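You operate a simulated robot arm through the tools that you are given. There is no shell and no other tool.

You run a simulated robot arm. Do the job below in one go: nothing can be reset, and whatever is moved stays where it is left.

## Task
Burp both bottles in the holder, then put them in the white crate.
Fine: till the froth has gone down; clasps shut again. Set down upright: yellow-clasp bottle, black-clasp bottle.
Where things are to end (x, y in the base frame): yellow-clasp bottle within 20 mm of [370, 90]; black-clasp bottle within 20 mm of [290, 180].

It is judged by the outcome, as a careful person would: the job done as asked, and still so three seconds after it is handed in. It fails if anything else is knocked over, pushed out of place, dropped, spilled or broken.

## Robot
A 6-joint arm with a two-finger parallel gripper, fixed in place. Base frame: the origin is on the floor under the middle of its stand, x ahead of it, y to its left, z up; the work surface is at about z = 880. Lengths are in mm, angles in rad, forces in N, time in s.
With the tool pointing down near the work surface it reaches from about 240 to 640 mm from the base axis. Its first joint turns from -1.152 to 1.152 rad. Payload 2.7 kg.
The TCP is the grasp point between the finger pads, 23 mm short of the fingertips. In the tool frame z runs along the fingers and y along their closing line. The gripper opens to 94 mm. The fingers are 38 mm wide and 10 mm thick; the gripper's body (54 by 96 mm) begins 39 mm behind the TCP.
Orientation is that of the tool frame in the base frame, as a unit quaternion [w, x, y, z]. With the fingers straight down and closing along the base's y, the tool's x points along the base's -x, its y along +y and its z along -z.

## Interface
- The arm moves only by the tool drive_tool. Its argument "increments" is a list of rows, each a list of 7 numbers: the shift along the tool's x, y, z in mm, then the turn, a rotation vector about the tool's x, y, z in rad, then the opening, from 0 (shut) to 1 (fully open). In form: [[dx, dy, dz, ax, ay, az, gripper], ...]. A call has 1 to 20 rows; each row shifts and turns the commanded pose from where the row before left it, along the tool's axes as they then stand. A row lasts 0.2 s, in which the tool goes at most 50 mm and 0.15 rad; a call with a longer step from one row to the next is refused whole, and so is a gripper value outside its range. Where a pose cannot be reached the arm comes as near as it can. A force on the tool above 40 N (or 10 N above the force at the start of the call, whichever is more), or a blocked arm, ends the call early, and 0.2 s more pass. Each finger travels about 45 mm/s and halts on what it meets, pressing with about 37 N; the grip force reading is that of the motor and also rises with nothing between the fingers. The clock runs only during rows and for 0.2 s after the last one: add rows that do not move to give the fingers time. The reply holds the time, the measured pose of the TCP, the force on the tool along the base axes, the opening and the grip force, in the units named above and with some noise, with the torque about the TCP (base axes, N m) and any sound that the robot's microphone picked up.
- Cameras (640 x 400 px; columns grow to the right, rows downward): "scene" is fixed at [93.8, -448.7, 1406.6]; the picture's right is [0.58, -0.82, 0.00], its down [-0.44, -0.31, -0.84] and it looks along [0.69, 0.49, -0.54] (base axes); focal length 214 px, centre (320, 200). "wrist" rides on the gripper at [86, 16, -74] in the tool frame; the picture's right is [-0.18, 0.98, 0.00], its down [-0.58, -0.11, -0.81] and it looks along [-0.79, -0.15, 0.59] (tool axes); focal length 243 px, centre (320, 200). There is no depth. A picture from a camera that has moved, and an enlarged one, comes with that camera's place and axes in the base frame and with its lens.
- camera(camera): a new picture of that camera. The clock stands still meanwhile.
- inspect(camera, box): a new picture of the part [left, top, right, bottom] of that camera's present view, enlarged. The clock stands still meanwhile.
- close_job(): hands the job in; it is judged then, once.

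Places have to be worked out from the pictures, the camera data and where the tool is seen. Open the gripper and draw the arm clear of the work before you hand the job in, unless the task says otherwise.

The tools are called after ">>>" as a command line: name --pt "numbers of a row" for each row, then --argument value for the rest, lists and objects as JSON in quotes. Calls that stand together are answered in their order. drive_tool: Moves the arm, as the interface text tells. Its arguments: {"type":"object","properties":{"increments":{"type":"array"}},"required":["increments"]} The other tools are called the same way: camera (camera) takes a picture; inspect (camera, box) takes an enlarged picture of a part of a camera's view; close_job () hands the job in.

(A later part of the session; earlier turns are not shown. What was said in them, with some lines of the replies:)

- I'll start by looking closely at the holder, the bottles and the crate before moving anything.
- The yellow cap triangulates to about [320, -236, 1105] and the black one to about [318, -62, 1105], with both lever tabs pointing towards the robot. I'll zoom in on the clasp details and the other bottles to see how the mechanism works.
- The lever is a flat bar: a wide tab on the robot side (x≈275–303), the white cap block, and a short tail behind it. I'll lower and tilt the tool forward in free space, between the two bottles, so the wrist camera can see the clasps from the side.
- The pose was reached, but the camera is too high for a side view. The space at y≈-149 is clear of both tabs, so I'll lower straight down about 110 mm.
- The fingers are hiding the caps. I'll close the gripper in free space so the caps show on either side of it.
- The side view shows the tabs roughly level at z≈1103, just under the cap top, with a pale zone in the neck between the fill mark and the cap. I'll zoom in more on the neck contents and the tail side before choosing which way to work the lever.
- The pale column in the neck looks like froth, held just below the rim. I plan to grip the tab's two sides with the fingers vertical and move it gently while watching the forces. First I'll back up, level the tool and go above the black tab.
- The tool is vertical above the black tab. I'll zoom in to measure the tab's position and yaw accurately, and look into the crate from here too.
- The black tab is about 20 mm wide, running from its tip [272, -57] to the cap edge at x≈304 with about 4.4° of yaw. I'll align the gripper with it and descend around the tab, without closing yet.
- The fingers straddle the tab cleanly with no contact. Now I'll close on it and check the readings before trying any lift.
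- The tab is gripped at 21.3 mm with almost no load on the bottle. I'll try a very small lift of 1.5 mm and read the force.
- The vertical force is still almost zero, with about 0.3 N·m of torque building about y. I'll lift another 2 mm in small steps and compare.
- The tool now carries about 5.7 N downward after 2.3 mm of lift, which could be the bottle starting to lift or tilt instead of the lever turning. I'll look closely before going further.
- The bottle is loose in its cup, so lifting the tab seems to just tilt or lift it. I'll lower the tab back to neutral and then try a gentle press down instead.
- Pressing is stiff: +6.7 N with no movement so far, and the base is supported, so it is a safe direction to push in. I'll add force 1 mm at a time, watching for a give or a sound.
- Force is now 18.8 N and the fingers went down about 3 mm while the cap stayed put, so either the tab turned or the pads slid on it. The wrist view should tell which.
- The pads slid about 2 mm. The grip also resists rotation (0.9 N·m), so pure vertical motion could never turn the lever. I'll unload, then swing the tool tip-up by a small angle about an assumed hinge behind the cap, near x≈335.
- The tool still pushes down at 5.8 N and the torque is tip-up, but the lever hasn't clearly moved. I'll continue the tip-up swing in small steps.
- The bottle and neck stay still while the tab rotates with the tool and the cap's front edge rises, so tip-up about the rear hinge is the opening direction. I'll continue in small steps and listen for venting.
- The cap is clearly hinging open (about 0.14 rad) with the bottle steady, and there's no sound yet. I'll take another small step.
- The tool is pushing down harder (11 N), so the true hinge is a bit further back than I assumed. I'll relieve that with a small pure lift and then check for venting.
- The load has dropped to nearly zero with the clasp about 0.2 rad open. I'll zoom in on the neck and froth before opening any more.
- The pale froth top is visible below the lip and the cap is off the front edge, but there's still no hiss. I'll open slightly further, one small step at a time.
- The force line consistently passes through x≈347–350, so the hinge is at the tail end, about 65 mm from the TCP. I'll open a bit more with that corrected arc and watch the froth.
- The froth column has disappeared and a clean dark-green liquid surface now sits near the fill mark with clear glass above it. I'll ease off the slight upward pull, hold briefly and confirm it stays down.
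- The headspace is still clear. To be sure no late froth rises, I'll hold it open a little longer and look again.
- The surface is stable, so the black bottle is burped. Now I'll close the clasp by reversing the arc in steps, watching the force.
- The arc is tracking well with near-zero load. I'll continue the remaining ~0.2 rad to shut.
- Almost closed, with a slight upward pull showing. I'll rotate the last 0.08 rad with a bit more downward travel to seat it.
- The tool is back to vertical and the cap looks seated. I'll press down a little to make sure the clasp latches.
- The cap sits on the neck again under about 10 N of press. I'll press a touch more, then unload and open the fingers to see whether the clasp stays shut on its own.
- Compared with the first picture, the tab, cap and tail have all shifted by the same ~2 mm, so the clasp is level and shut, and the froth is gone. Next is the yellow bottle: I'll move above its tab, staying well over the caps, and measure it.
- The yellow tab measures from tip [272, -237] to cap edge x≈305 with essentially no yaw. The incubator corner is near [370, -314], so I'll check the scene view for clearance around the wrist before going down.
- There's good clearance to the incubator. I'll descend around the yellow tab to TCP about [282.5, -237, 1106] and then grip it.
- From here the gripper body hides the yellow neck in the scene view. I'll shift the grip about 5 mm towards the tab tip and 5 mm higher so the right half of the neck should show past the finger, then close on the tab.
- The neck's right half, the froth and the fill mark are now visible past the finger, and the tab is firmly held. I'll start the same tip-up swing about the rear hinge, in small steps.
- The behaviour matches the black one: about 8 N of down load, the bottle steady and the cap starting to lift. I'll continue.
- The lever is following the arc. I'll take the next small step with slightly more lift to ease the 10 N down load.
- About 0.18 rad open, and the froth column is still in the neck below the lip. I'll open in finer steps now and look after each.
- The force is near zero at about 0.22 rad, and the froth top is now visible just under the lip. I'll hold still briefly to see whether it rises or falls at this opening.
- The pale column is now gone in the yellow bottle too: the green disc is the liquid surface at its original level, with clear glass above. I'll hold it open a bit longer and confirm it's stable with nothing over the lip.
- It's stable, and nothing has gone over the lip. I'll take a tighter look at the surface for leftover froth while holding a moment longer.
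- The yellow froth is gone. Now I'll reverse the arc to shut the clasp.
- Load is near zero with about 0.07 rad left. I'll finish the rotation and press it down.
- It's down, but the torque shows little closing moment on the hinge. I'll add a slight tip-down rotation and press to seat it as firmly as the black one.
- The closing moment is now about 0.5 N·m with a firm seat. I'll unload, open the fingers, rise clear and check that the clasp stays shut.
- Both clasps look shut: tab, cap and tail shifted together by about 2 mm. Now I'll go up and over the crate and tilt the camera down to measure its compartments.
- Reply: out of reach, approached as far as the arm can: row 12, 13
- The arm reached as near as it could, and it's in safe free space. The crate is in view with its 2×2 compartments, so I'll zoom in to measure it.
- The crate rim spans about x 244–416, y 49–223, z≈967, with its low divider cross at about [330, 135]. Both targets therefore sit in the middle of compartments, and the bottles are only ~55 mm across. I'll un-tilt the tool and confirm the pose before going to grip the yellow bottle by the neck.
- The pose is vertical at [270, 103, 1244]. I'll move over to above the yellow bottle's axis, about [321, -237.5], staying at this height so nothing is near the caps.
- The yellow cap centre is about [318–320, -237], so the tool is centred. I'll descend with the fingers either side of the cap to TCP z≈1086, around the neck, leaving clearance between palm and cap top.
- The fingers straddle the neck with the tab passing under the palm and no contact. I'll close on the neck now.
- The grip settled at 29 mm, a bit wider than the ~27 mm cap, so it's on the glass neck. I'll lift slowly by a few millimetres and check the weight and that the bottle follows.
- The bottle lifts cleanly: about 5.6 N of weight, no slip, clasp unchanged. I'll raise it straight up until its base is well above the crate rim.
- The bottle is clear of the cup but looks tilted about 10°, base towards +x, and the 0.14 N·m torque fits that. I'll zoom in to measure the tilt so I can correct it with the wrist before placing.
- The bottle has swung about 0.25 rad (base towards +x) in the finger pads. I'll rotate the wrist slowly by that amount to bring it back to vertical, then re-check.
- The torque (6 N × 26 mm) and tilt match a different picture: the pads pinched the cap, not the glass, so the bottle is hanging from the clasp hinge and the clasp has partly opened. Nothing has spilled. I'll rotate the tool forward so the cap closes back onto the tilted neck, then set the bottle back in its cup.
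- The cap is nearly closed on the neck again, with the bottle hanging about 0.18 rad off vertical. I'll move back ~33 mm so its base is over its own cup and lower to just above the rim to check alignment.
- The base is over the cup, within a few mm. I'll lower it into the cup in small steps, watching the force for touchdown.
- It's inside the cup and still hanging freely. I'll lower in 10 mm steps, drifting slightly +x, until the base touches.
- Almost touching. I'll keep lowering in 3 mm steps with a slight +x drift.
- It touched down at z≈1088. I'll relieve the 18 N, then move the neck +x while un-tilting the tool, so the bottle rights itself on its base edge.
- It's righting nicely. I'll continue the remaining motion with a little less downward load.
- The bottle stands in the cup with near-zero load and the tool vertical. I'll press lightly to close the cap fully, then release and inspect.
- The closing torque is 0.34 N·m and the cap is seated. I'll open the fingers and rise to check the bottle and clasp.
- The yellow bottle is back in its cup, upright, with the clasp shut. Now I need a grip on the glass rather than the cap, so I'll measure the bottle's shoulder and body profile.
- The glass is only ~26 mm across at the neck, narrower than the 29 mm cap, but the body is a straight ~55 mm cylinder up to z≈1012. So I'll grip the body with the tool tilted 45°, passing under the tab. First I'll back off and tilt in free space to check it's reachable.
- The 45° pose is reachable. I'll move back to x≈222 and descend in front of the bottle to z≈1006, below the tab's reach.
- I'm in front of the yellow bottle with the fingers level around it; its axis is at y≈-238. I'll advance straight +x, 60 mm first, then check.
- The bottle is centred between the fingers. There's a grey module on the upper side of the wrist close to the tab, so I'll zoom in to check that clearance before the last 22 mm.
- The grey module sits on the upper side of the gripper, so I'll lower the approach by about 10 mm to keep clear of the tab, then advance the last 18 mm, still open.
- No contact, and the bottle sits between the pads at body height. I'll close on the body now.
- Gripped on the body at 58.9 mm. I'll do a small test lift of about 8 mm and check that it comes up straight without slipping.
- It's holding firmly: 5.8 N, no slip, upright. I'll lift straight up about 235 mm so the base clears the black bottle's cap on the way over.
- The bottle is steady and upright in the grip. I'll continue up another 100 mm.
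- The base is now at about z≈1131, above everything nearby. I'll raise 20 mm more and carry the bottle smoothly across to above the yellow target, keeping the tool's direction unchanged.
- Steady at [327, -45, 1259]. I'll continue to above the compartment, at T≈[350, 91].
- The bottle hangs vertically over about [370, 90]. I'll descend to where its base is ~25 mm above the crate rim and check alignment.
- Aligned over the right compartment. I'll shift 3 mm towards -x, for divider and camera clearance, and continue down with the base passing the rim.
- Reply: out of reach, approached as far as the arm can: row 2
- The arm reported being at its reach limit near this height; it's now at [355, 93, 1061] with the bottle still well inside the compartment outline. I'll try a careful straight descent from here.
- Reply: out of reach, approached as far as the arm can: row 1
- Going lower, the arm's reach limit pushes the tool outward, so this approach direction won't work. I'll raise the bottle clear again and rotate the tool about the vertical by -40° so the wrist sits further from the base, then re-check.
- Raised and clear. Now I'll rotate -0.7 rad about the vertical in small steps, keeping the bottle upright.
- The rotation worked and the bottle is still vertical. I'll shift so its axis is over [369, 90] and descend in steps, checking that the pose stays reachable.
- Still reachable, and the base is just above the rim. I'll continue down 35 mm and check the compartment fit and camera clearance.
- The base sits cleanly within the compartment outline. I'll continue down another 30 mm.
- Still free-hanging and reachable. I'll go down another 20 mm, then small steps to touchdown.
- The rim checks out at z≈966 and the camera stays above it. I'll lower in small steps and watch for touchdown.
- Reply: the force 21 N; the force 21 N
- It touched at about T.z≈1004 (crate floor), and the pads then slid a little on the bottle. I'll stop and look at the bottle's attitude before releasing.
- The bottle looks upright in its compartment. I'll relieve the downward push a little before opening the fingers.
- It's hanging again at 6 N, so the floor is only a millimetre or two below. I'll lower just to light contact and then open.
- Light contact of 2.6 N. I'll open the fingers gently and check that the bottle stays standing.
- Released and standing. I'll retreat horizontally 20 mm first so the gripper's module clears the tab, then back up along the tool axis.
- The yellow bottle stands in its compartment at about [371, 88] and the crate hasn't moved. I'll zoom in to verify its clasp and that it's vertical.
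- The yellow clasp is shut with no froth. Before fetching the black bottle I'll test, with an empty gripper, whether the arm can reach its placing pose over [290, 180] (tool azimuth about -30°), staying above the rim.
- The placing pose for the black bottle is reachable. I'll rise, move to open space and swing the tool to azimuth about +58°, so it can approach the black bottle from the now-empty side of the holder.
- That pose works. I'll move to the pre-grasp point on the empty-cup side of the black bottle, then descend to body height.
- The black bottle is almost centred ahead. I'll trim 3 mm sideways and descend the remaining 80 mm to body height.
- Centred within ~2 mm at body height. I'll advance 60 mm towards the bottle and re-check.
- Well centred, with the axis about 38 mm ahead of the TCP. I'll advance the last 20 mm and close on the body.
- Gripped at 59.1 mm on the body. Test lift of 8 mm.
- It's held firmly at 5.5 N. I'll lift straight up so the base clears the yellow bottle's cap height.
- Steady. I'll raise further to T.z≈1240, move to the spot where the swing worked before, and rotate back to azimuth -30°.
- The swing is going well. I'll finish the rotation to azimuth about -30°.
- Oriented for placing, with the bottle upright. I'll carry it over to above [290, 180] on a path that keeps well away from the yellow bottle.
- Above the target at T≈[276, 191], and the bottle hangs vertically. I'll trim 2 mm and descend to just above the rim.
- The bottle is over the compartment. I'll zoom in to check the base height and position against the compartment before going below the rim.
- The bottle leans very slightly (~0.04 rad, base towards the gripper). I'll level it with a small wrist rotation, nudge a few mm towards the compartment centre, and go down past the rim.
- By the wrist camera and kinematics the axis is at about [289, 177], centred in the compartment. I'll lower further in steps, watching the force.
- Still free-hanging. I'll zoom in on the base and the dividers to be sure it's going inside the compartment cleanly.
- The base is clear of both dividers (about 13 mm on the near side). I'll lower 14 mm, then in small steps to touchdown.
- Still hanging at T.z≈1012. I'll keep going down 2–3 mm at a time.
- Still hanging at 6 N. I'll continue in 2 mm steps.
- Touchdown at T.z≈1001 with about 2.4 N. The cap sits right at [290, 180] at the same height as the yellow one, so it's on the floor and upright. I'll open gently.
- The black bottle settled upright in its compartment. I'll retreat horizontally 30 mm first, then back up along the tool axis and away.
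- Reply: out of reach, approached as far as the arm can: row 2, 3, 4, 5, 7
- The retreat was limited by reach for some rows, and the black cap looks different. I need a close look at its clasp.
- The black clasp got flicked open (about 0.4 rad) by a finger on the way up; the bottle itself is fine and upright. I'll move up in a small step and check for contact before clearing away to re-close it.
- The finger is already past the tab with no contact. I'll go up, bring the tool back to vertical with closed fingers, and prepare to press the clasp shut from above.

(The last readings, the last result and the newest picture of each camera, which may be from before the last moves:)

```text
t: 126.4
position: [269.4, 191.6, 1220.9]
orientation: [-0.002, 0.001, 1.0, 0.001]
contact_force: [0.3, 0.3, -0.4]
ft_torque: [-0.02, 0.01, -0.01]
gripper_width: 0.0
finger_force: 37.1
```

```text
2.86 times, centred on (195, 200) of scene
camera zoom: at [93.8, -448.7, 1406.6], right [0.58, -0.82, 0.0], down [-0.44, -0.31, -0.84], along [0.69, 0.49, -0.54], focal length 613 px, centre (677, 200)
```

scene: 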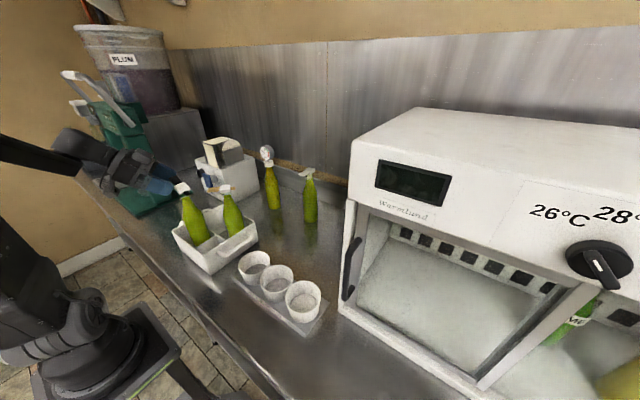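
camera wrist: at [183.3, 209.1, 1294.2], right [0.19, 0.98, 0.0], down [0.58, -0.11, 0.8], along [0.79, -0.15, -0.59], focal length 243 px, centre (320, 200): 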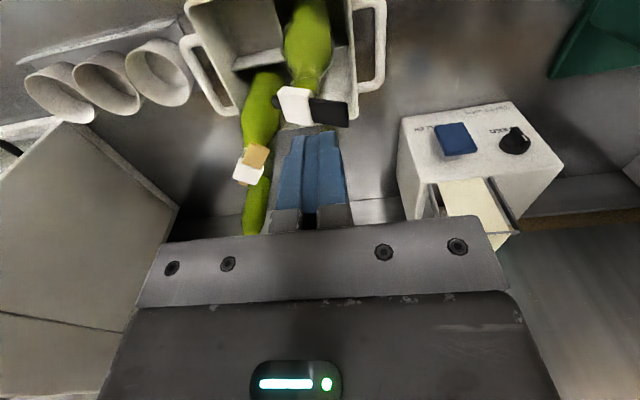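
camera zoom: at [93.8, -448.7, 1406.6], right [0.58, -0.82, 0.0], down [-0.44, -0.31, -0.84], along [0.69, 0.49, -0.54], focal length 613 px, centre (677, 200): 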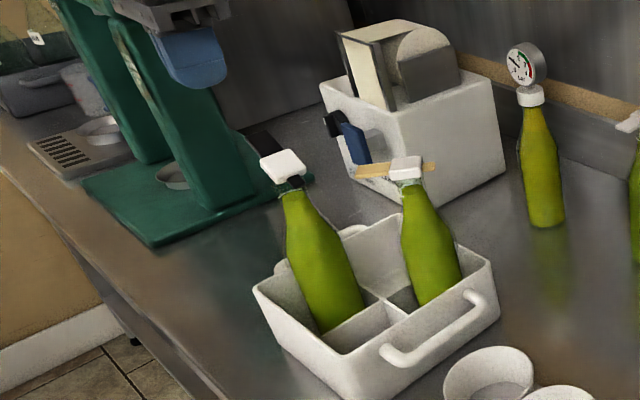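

The tool is vertical above. I'll zoom in on the black cap and tab from the wrist camera to locate them.

>>> inspect --camera "wrist" --box '[250, 60, 370, 150]'

>>> inspect --camera "scene" --box '[165, 172, 205, 204]'

```text
4.44 times, centred on (310, 105) of wrist
camera zoom: at [183.3, 209.1, 1294.2], right [0.19, 0.98, 0.0], down [0.58, -0.11, 0.8], along [0.79, -0.15, -0.59], focal length 1078 px, centre (364, 622)
```

zoom: 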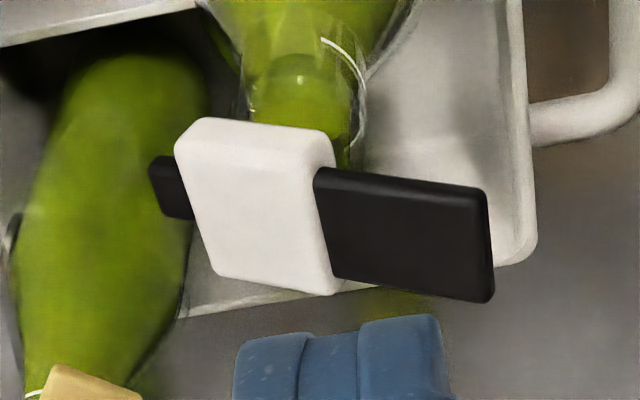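

```text
12.50 times, centred on (185, 188) of scene
camera zoom: at [93.8, -448.7, 1406.6], right [0.58, -0.82, 0.0], down [-0.44, -0.31, -0.84], along [0.69, 0.49, -0.54], focal length 2681 px, centre (2008, 350)
```

zoom: 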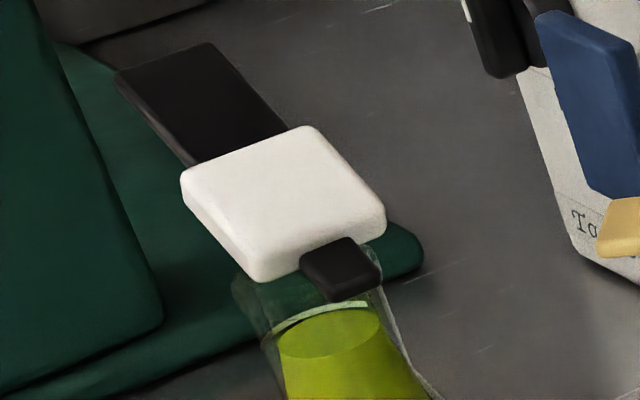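

The black bottle stands at about [296, 172]; its tab points towards +y and is raised to about z 1128 at the tip. I'll position the closed fingertips above the tab, just clear of it.

>>> drive_tool --pt "-30.6 8.4 0 0 0 0 0" --pt "0 0 30 0 0 0 0" --pt "0 0 24 0 0 0 0" --pt "0 0 0 0 0 0 0"

>>> inspect --camera "scene" --box '[150, 150, 220, 210]'

>>> inspect --camera "wrist" --box '[220, 60, 420, 230]'

```text
t: 127.4
position: [302.1, 200.4, 1165.1]
orientation: [-0.002, 0.003, 1.0, 0.0]
contact_force: [-0.4, 1.0, -0.3]
ft_torque: [-0.01, 0.0, -0.06]
gripper_width: 0.3
finger_force: 37.1
```

```text
6.67 times, centred on (185, 180) of scene
camera zoom: at [93.9, -448.7, 1406.6], right [0.58, -0.82, 0.0], down [-0.44, -0.31, -0.84], along [0.69, 0.49, -0.54], focal length 1430 px, centre (1220, 333)
```

zoom: 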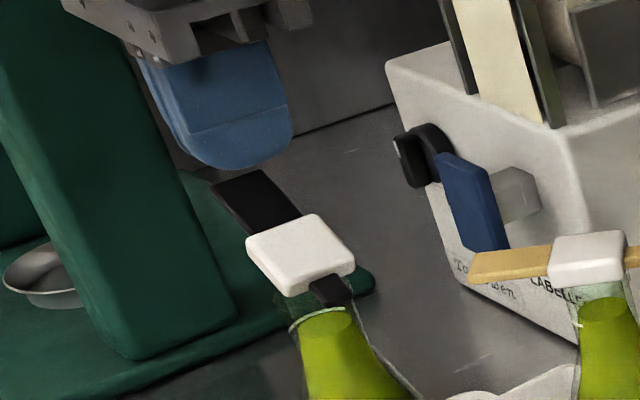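

```text
2.35 times, centred on (320, 145) of wrist
camera zoom: at [214.4, 216.5, 1239.7], right [0.19, 0.98, 0.0], down [0.58, -0.11, 0.8], along [0.79, -0.15, -0.59], focal length 571 px, centre (320, 329)
```

zoom: 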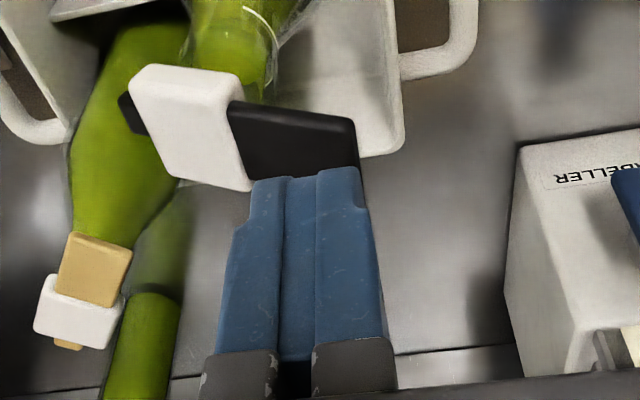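

The fingertips are directly above the tab. I'll lower in small steps and press it down, watching the force.

>>> drive_tool --pt "0 0 6 0 0 0 0" --pt "0 0 6 0 0 0 0"

>>> drive_tool --pt "0 0 5 0 0 0 0" --pt "0 0 5 0 0 0 0"

>>> inspect --camera "scene" --box '[150, 150, 220, 210]'

```text
t: 128.0
position: [298.3, 201.3, 1153.1]
orientation: [-0.001, 0.003, 1.0, 0.001]
contact_force: [-0.8, 0.4, -0.7]
ft_torque: [-0.01, 0.0, 0.0]
gripper_width: 0.0
finger_force: 37.0
```

```text
t: 128.6
position: [299.6, 200.5, 1144.1]
orientation: [-0.002, 0.003, 1.0, 0.002]
contact_force: [-0.6, -0.4, -0.6]
ft_torque: [-0.02, 0.0, 0.0]
gripper_width: 0.0
finger_force: 37.1
```

```text
6.67 times, centred on (185, 180) of scene
camera zoom: at [93.8, -448.7, 1406.6], right [0.58, -0.82, 0.0], down [-0.44, -0.31, -0.84], along [0.69, 0.49, -0.54], focal length 1430 px, centre (1220, 333)
```

zoom: 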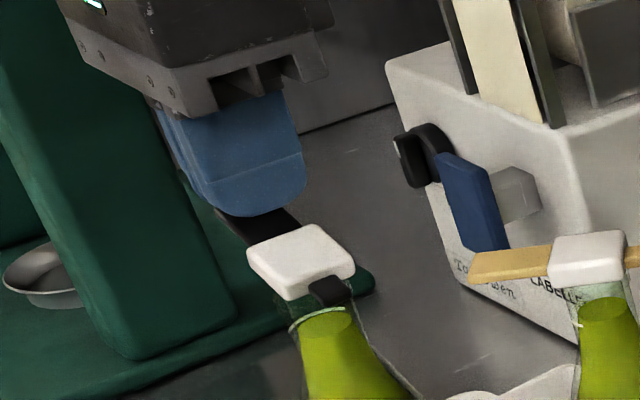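

The tab is rotating down under the fingertips with very little force. I'll continue.

>>> drive_tool --pt "0 0 4 0 0 0 0" --pt "0 0 4 0 0 0 0"

>>> drive_tool --pt "0 0 3 0 0 0 0" --pt "0 0 2 0 0 0 0"

>>> drive_tool --pt "0 0 2 0 0 0 0"

>>> inspect --camera "scene" --box '[150, 150, 220, 210]'

```text
t: 129.2
position: [299.6, 200.5, 1135.4]
orientation: [-0.001, 0.002, 1.0, 0.001]
contact_force: [0.0, 0.3, 0.5]
ft_torque: [0.03, 0.0, 0.0]
gripper_width: 0.0
finger_force: 37.0
```

```text
t: 129.8
position: [299.2, 200.7, 1129.3]
orientation: [-0.002, 0.002, 1.0, 0.002]
contact_force: [0.3, -0.5, 0.0]
ft_torque: [-0.01, 0.04, -0.02]
gripper_width: 0.0
finger_force: 37.2
```

```text
t: 130.2
position: [299.4, 200.5, 1127.8]
orientation: [-0.002, 0.001, 1.0, 0.0]
contact_force: [-0.6, -0.1, 1.0]
ft_torque: [0.0, 0.0, 0.01]
gripper_width: 0.1
finger_force: 36.8
```

```text
6.67 times, centred on (185, 180) of scene
camera zoom: at [93.8, -448.7, 1406.6], right [0.58, -0.82, 0.0], down [-0.44, -0.31, -0.84], along [0.69, 0.49, -0.54], focal length 1430 px, centre (1220, 333)
```

zoom: 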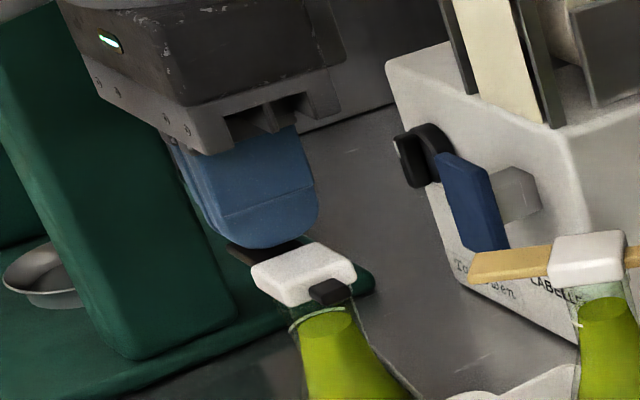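

Nearly level, and the force is still small. I'll continue in 2 mm steps until it seats.

>>> drive_tool --pt "0 0 2 0 0 0 0"

>>> drive_tool --pt "0 0 2 0 0 0 0"

>>> drive_tool --pt "0 0 1.5 0 0 0 0"

>>> inspect --camera "scene" --box '[150, 150, 220, 210]'

```text
t: 130.6
position: [298.7, 200.4, 1126.2]
orientation: [-0.002, 0.002, 1.0, 0.001]
contact_force: [-0.5, -0.2, 0.4]
ft_torque: [0.02, -0.02, 0.0]
gripper_width: 0.0
finger_force: 36.9
```

```text
t: 131.0
position: [299.7, 200.0, 1124.3]
orientation: [-0.002, 0.003, 1.0, 0.001]
contact_force: [-0.3, -1.4, 1.8]
ft_torque: [-0.02, -0.01, -0.04]
gripper_width: 0.0
finger_force: 37.1
```

```text
t: 131.4
position: [299.9, 201.3, 1124.2]
orientation: [-0.001, 0.002, 1.0, 0.001]
contact_force: [0.2, 0.0, 7.2]
ft_torque: [-0.03, -0.03, -0.02]
gripper_width: 0.2
finger_force: 36.7
```

```text
6.67 times, centred on (185, 180) of scene
camera zoom: at [93.8, -448.8, 1406.5], right [0.58, -0.82, 0.0], down [-0.44, -0.31, -0.84], along [0.69, 0.49, -0.54], focal length 1430 px, centre (1220, 333)
```

zoom: 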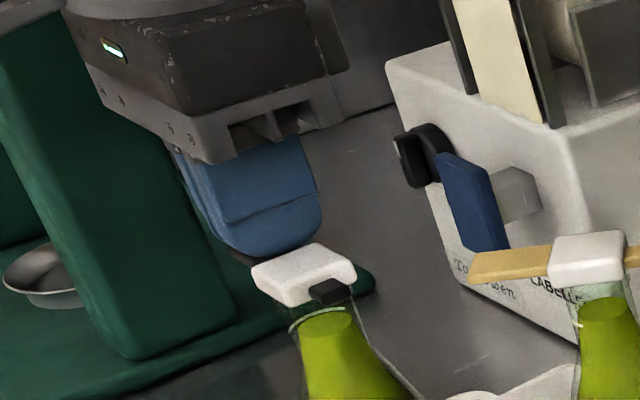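

It seated: force jumped to 7 N with no further travel. One more millimetre of press for a firm close, then I'll lift straight off.

>>> drive_tool --pt "0 0 1 0 0 0 0"

>>> drive_tool --pt "0 0 -5 0 0 0 0" --pt "0 0 -30 0 0 0 0" --pt "0 0 -45 0 0 0 0" --pt "0 0 -45 0 0 0 0" --pt "0 0 0 0 0 0 0"

>>> inspect --camera "scene" --box '[165, 172, 205, 204]'

>>> inspect --camera "wrist" --box '[200, 0, 400, 180]'

>>> inspect --camera "scene" --box '[150, 160, 250, 270]'

```text
t: 131.8
position: [299.5, 201.7, 1124.0]
orientation: [-0.001, 0.003, 1.0, 0.002]
contact_force: [-1.1, 0.9, 14.4]
ft_torque: [-0.01, 0.09, -0.02]
gripper_width: 0.1
finger_force: 37.1
```

```text
t: 133.0
position: [298.1, 200.6, 1248.0]
orientation: [-0.003, 0.003, 1.0, 0.001]
contact_force: [-0.5, -0.6, 0.2]
ft_torque: [0.01, 0.02, -0.03]
gripper_width: 0.0
finger_force: 36.3
```

```text
12.50 times, centred on (185, 188) of scene
camera zoom: at [93.8, -448.7, 1406.6], right [0.58, -0.82, 0.0], down [-0.44, -0.31, -0.84], along [0.69, 0.49, -0.54], focal length 2681 px, centre (2008, 350)
```

zoom: 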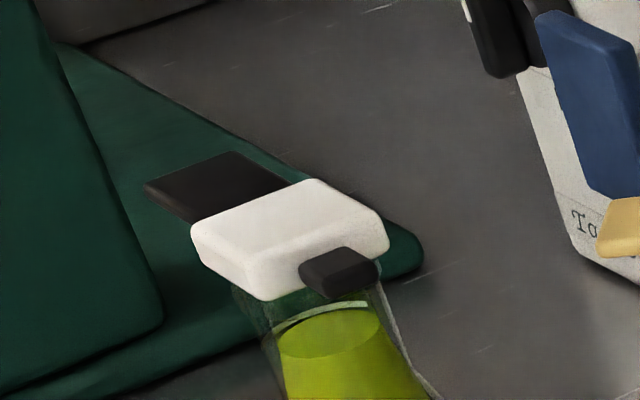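

```text
2.22 times, centred on (300, 90) of wrist
camera zoom: at [211.7, 217.7, 1322.8], right [0.19, 0.98, 0.0], down [0.58, -0.11, 0.8], along [0.79, -0.15, -0.6], focal length 539 px, centre (364, 444)
```

zoom: 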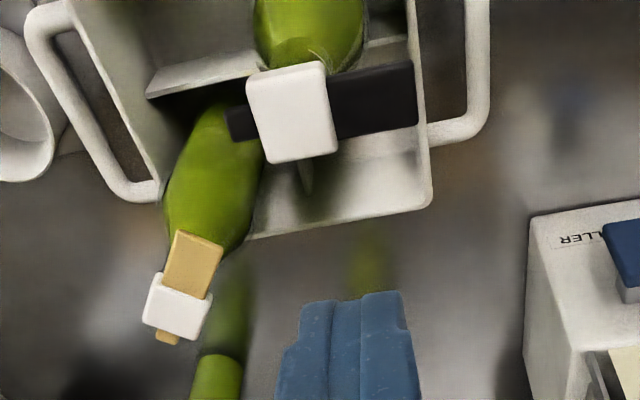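

```text
3.64 times, centred on (200, 215) of scene
camera zoom: at [93.8, -448.7, 1406.6], right [0.58, -0.82, 0.0], down [-0.44, -0.31, -0.84], along [0.69, 0.49, -0.54], focal length 780 px, centre (756, 146)
```

zoom: 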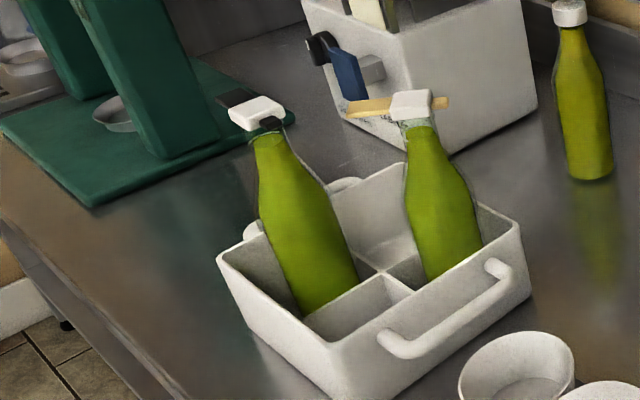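

Both clasps are level and shut, and both bottles stand in their compartments: yellow at about [367, 93], black at about [293, 176]. I'll open the gripper and draw the arm clear, then do a final check of everything.

>>> drive_tool --pt "0 0 -30 0 0 0 0.3" --pt "0 0 -30 0 0 0 0.6" --pt "5 -45 0 0 0 0 0.8" --pt "5 -45 0 0 0 0 1" --pt "5 -45 0 0 0 0 1" --pt "0 -45 0 0 0 0 1" --pt "0 -45 0 0 0 0 1" --pt "0 -45 0 0 0 0 1" --pt "0 0 0 0 0 0 1" --pt "0 0 0 0 0 0 1"

>>> camera --camera "scene"

>>> camera --camera "wrist"

>>> inspect --camera "scene" --box '[160, 170, 260, 280]'

>>> inspect --camera "scene" --box '[165, 176, 245, 216]'

```text
t: 135.2
position: [281.8, -70.6, 1306.0]
orientation: [-0.001, 0.003, 1.0, 0.001]
contact_force: [0.1, -0.3, 0.0]
ft_torque: [-0.01, -0.04, -0.03]
gripper_width: 94.0
finger_force: 0.1
```

```text
taken
```

scene: 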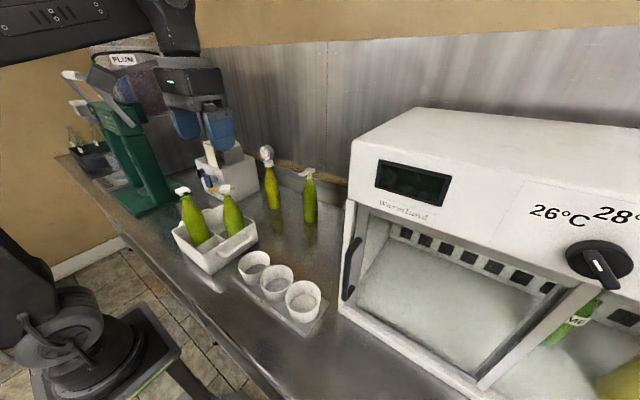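

```text
taken
camera wrist: at [196.3, -53.8, 1381.4], right [0.19, 0.98, 0.0], down [0.58, -0.11, 0.8], along [0.79, -0.15, -0.59], focal length 243 px, centre (320, 200)
```

wrist: 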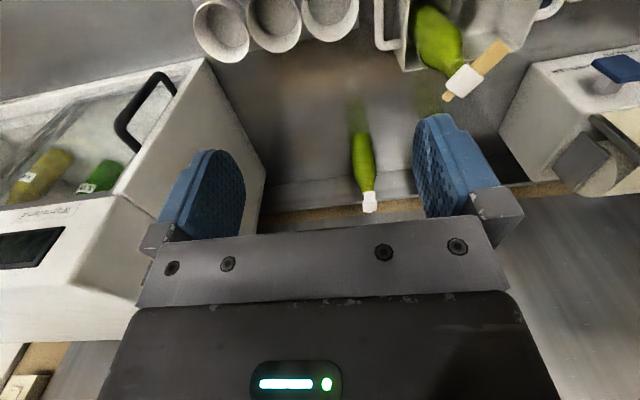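

```text
3.64 times, centred on (210, 225) of scene
camera zoom: at [93.8, -448.8, 1406.6], right [0.58, -0.82, 0.0], down [-0.44, -0.31, -0.84], along [0.69, 0.49, -0.54], focal length 780 px, centre (720, 109)
```

zoom: 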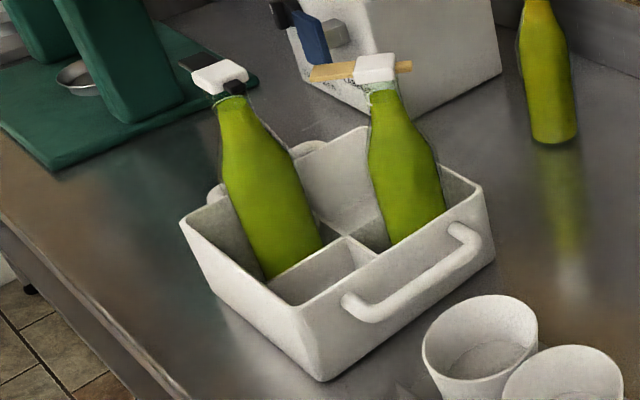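

```text
8.00 times, centred on (205, 196) of scene
camera zoom: at [93.8, -448.8, 1406.6], right [0.58, -0.82, 0.0], down [-0.44, -0.31, -0.84], along [0.69, 0.49, -0.54], focal length 1716 px, centre (1240, 232)
```

zoom: 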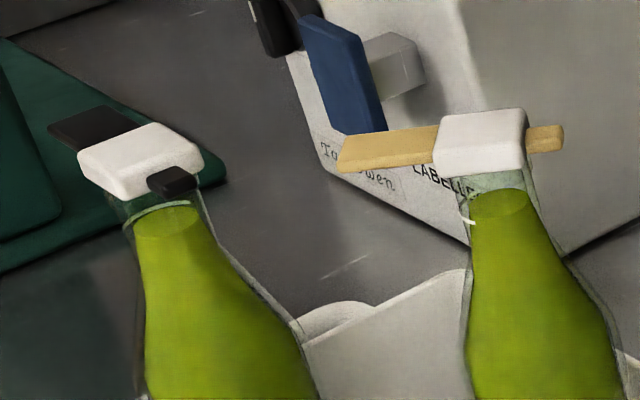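

The overall scene is intact: crate, holder and the other items are where they were. I'll zoom in on both caps one last time to be sure each is fully seated.

>>> inspect --camera "scene" --box '[213, 180, 239, 200]'

>>> inspect --camera "scene" --box '[170, 182, 196, 202]'

>>> inspect --camera "wrist" --box '[430, 30, 530, 110]'

```text
16.00 times, centred on (226, 190) of scene
camera zoom: at [93.8, -448.8, 1406.6], right [0.58, -0.82, 0.0], down [-0.44, -0.31, -0.84], along [0.69, 0.49, -0.54], focal length 3432 px, centre (1824, 360)
```

zoom: 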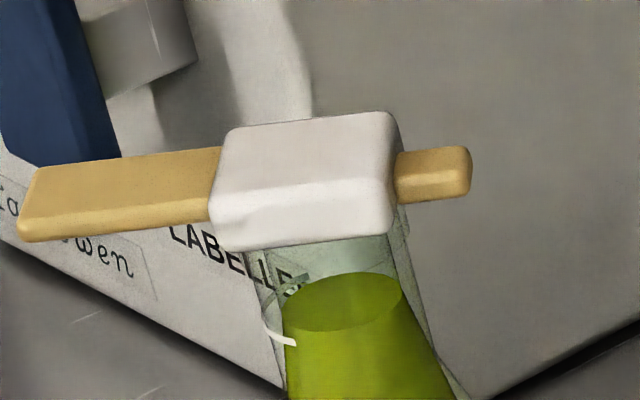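

```text
16.00 times, centred on (183, 192) of scene
camera zoom: at [93.8, -448.8, 1406.6], right [0.58, -0.82, 0.0], down [-0.44, -0.31, -0.84], along [0.69, 0.49, -0.54], focal length 3432 px, centre (2512, 328)
```

zoom: 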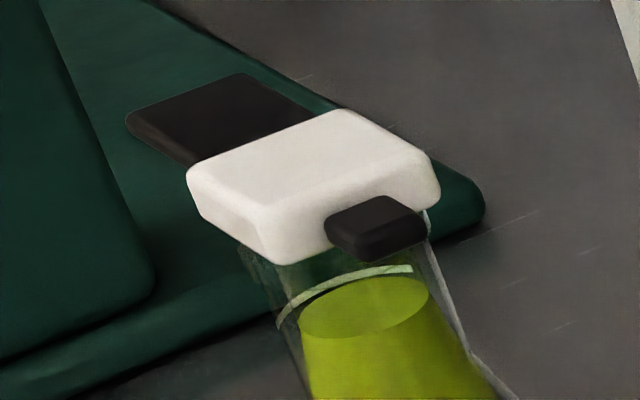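

```text
5.00 times, centred on (480, 70) of wrist
camera zoom: at [196.3, -53.8, 1381.4], right [0.19, 0.98, 0.0], down [0.58, -0.11, 0.8], along [0.79, -0.15, -0.59], focal length 1213 px, centre (-480, 850)
```

zoom: 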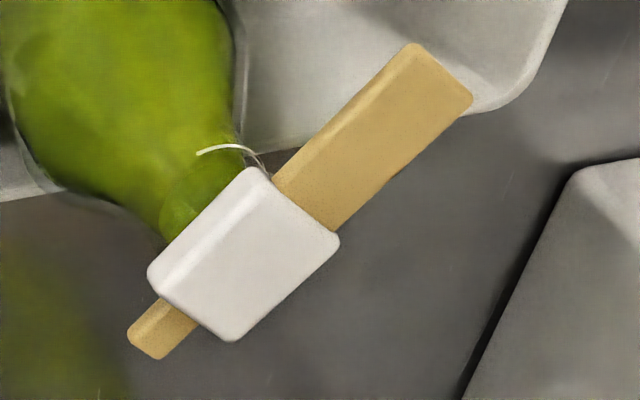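

Both look seated, but the yellow clasp was last pressed before the carry. To be certain it's fully shut I'll give its tab the same gentle press I gave the black one, approaching from above with closed fingers.

>>> drive_tool --pt "-15.8 45 0 0 0 0 0.5" --pt "-15.8 45 0 0 0 0 0" --pt "-15.8 45 0 0 0 0 0" --pt "-15.8 45 0 0 0 0 0" --pt "0 0 40 0 0 0 0" --pt "0 0 40 0 0 0 0" --pt "0 0 30 0 0 0 0" --pt "0 0 0 0 0 0 0"

>>> inspect --camera "wrist" --box '[220, 60, 420, 230]'

>>> inspect --camera "scene" --box '[170, 140, 270, 230]'

```text
t: 137.0
position: [346.6, 110.7, 1196.0]
orientation: [-0.002, 0.002, 1.0, 0.001]
contact_force: [1.2, -0.6, -0.4]
ft_torque: [-0.01, 0.04, 0.02]
gripper_width: 0.0
finger_force: 36.9
```

```text
2.35 times, centred on (320, 145) of wrist
camera zoom: at [261.8, 127.3, 1270.5], right [0.19, 0.98, 0.0], down [0.58, -0.11, 0.8], along [0.79, -0.15, -0.59], focal length 571 px, centre (320, 329)
```

zoom: 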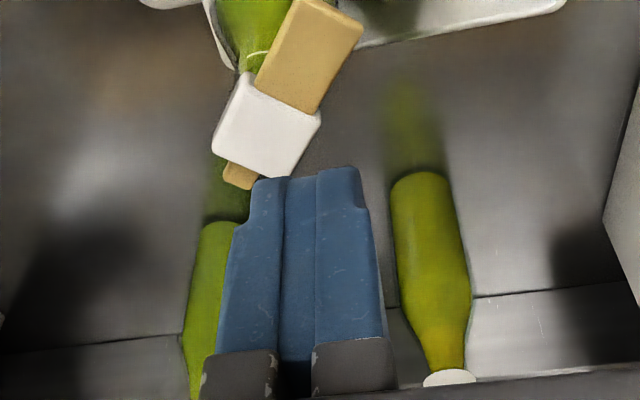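

```text
4.44 times, centred on (220, 185) of scene
camera zoom: at [93.8, -448.7, 1406.6], right [0.58, -0.82, 0.0], down [-0.44, -0.31, -0.84], along [0.69, 0.49, -0.54], focal length 953 px, centre (764, 267)
```

zoom: 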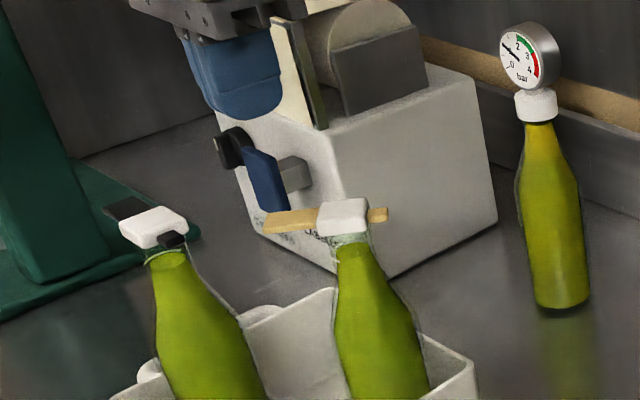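

The fingertips are above the tab centre (about [348, 108]), and the yellow cap measures at [365, 90]. I'll descend to just above it, then press gently.

>>> drive_tool --pt "-1 -2 30 0 0 0 0" --pt "0 0 20 0 0 0 0" --pt "0 0 10 0 0 0 0" --pt "0 0 0 0 0 0 0"

>>> drive_tool --pt "0 0 3 0 0 0 0"

>>> drive_tool --pt "0 0 2 0 0 0 0"

>>> inspect --camera "scene" --box '[195, 165, 255, 215]'

```text
t: 138.0
position: [348.5, 109.0, 1137.2]
orientation: [-0.002, 0.002, 1.0, 0.002]
contact_force: [0.1, 0.1, -0.1]
ft_torque: [0.02, 0.0, 0.03]
gripper_width: 0.2
finger_force: 37.3
```

```text
t: 138.4
position: [349.5, 107.8, 1134.5]
orientation: [-0.002, 0.003, 1.0, 0.001]
contact_force: [-0.3, 0.1, -0.8]
ft_torque: [0.02, 0.04, 0.04]
gripper_width: 0.1
finger_force: 36.5
```

```text
t: 138.8
position: [348.2, 110.0, 1132.8]
orientation: [-0.001, 0.003, 1.0, 0.001]
contact_force: [0.5, -0.3, -1.0]
ft_torque: [0.0, -0.05, 0.02]
gripper_width: 0.0
finger_force: 37.5
```

```text
8.00 times, centred on (225, 190) of scene
camera zoom: at [93.8, -448.7, 1406.6], right [0.58, -0.82, 0.0], down [-0.44, -0.31, -0.84], along [0.69, 0.49, -0.54], focal length 1716 px, centre (1080, 280)
```

zoom: 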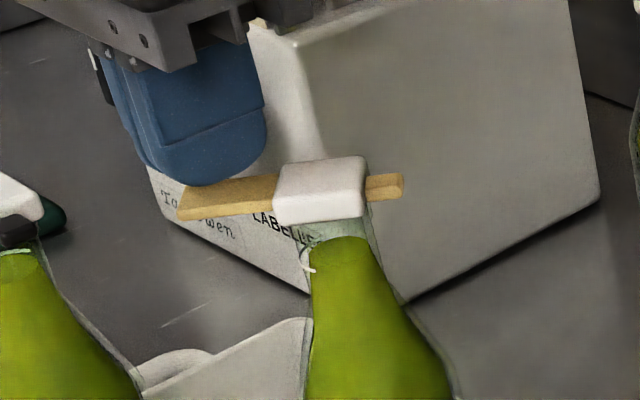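

Just about to touch. I'll continue in 1.5–2 mm steps.

>>> drive_tool --pt "0 0 2 0 0 0 0"

>>> drive_tool --pt "0 0 1.5 0 0 0 0"

>>> drive_tool --pt "0 0 1.5 0 0 0 0"

```text
t: 139.2
position: [349.7, 108.2, 1129.9]
orientation: [-0.001, 0.003, 1.0, 0.001]
contact_force: [-0.4, 0.5, -0.5]
ft_torque: [-0.01, 0.04, -0.02]
gripper_width: 0.2
finger_force: 36.9
```

```text
t: 139.6
position: [347.3, 109.3, 1127.9]
orientation: [-0.002, 0.002, 1.0, 0.001]
contact_force: [-0.5, -1.1, -0.4]
ft_torque: [-0.03, -0.01, 0.0]
gripper_width: 0.2
finger_force: 36.9
```

```text
t: 140.0
position: [348.2, 108.2, 1127.1]
orientation: [-0.001, 0.002, 1.0, 0.001]
contact_force: [0.6, -0.5, 0.1]
ft_torque: [0.03, -0.01, 0.04]
gripper_width: 0.0
finger_force: 37.3
```

No contact yet (the black tab seated at T.z≈1124). I'll continue gently.

>>> drive_tool --pt "0 0 1.5 0 0 0 0"

>>> drive_tool --pt "0 0 1.5 0 0 0 0"

>>> drive_tool --pt "0 0 1 0 0 0 0"

>>> inspect --camera "scene" --box '[195, 165, 255, 215]'

```text
t: 140.4
position: [348.2, 107.8, 1127.1]
orientation: [-0.001, 0.002, 1.0, 0.002]
contact_force: [-1.5, 1.4, 5.8]
ft_torque: [-0.03, -0.08, 0.02]
gripper_width: 0.0
finger_force: 36.9
```

```text
t: 140.8
position: [348.6, 108.1, 1125.6]
orientation: [-0.001, 0.002, 1.0, 0.001]
contact_force: [-0.5, 1.4, 13.6]
ft_torque: [-0.07, -0.19, -0.01]
gripper_width: 0.0
finger_force: 37.1
```

```text
t: 141.2
position: [348.3, 109.0, 1124.6]
orientation: [0.001, 0.002, 1.0, 0.002]
contact_force: [-0.6, 1.8, 21.3]
ft_torque: [-0.15, -0.37, 0.0]
gripper_width: 0.0
finger_force: 37.6
```

```text
8.00 times, centred on (225, 190) of scene
camera zoom: at [93.5, -448.8, 1406.6], right [0.58, -0.82, 0.0], down [-0.44, -0.31, -0.84], along [0.69, 0.49, -0.54], focal length 1716 px, centre (1080, 280)
```

zoom: 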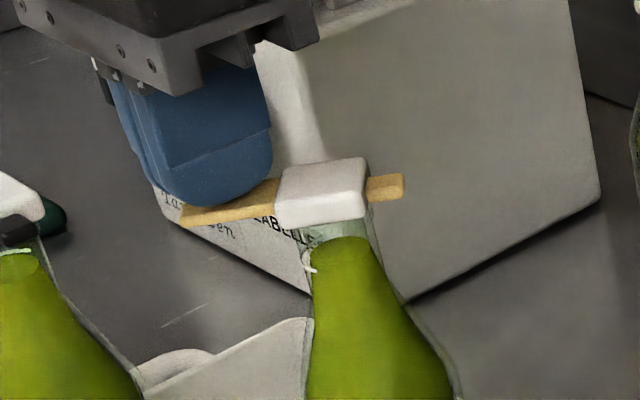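

It's stiff with 21 N and no lever travel, so the yellow clasp was already shut. I'll lift straight off, open the gripper and withdraw.

>>> drive_tool --pt "0 0 -4 0 0 0 0" --pt "0 0 -30 0 0 0 0" --pt "0 0 -45 0 0 0 0" --pt "0 0 -45 0 0 0 0" --pt "0 0 -45 0 0 0 0.5" --pt "15 -45 0 0 0 0 1" --pt "15 -45 0 0 0 0 1" --pt "15 -45 0 0 0 0 1" --pt "10 -45 0 0 0 0 1" --pt "0 0 0 0 0 0 1" --pt "0 0 0 0 0 0 1"

>>> camera --camera "scene"

>>> inspect --camera "scene" --box '[160, 170, 260, 280]'

>>> inspect --camera "scene" --box '[165, 176, 245, 216]'

>>> camera --camera "wrist"

```text
t: 143.6
position: [292.5, -72.0, 1291.5]
orientation: [-0.002, 0.002, 1.0, 0.001]
contact_force: [-0.2, 0.0, 0.0]
ft_torque: [0.0, -0.01, 0.0]
gripper_width: 93.9
finger_force: 0.1
```

```text
taken
```

scene: 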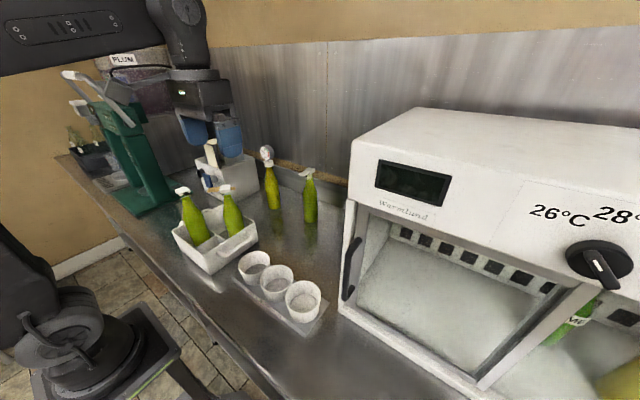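

```text
3.64 times, centred on (210, 225) of scene
camera zoom: at [93.8, -448.8, 1406.6], right [0.58, -0.82, 0.0], down [-0.44, -0.31, -0.84], along [0.69, 0.49, -0.54], focal length 780 px, centre (720, 109)
```

zoom: 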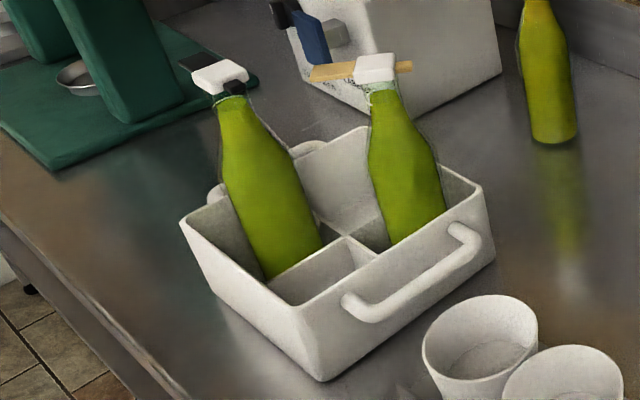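

```text
8.00 times, centred on (205, 196) of scene
camera zoom: at [93.8, -448.8, 1406.6], right [0.58, -0.82, 0.0], down [-0.44, -0.31, -0.84], along [0.69, 0.49, -0.54], focal length 1716 px, centre (1240, 232)
```

zoom: 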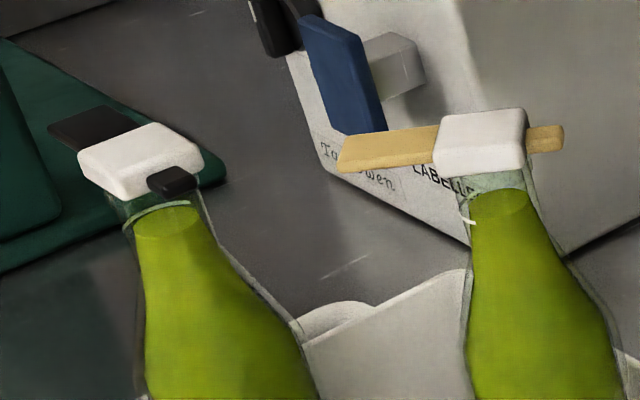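

```text
taken
camera wrist: at [206.7, -54.9, 1366.4], right [0.19, 0.98, 0.0], down [0.58, -0.11, 0.8], along [0.79, -0.15, -0.59], focal length 243 px, centre (320, 200)
```

wrist: 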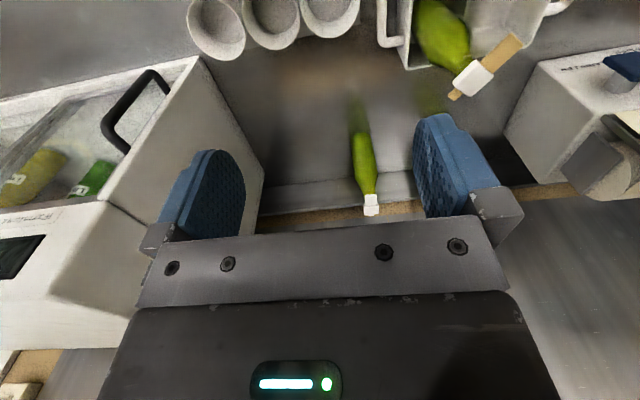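

Everything checks out in the final pictures:
- **Yellow bottle:** upright in the crate at about [366, 91].
- **Black bottle:** upright in the crate at about [293, 175].
- **Froth and clasps:** the froth is gone in both, and both clasps are shut.
- **Surroundings:** nothing else has moved, the gripper is open and the arm is clear.

I'm handing in the job.

>>> close_job

```text
The job is handed in.
```

Both bottles are burped, their clasps are shut, and they're standing upright in the white crate. I've handed the job in; no verdict came back.

| Bottle | Ended at (estimated) | Target |
|---|---|---|
| Yellow clasp | [366, 91] | [370, 90] |
| Black clasp | [293, 175] | [290, 180] |

These positions are worked out from the camera pictures, so they could be off by several millimetres, but both are well inside 20 mm.

Two things went wrong along the way, and I corrected both:

- **Yellow bottle:** my first grip caught the cap instead of the glass, so the bottle hung from its clasp and the clasp partly opened. I set it back in its cup, shut the clasp and carried it by the body instead.
- **Black bottle:** as I backed away after placing it, a finger flicked its clasp open. I pressed it shut again and gave the yellow one the same press, which didn't move.

I saw no spill either time. In the last pictures there is no froth in either bottle, and nothing else has been moved or knocked over.
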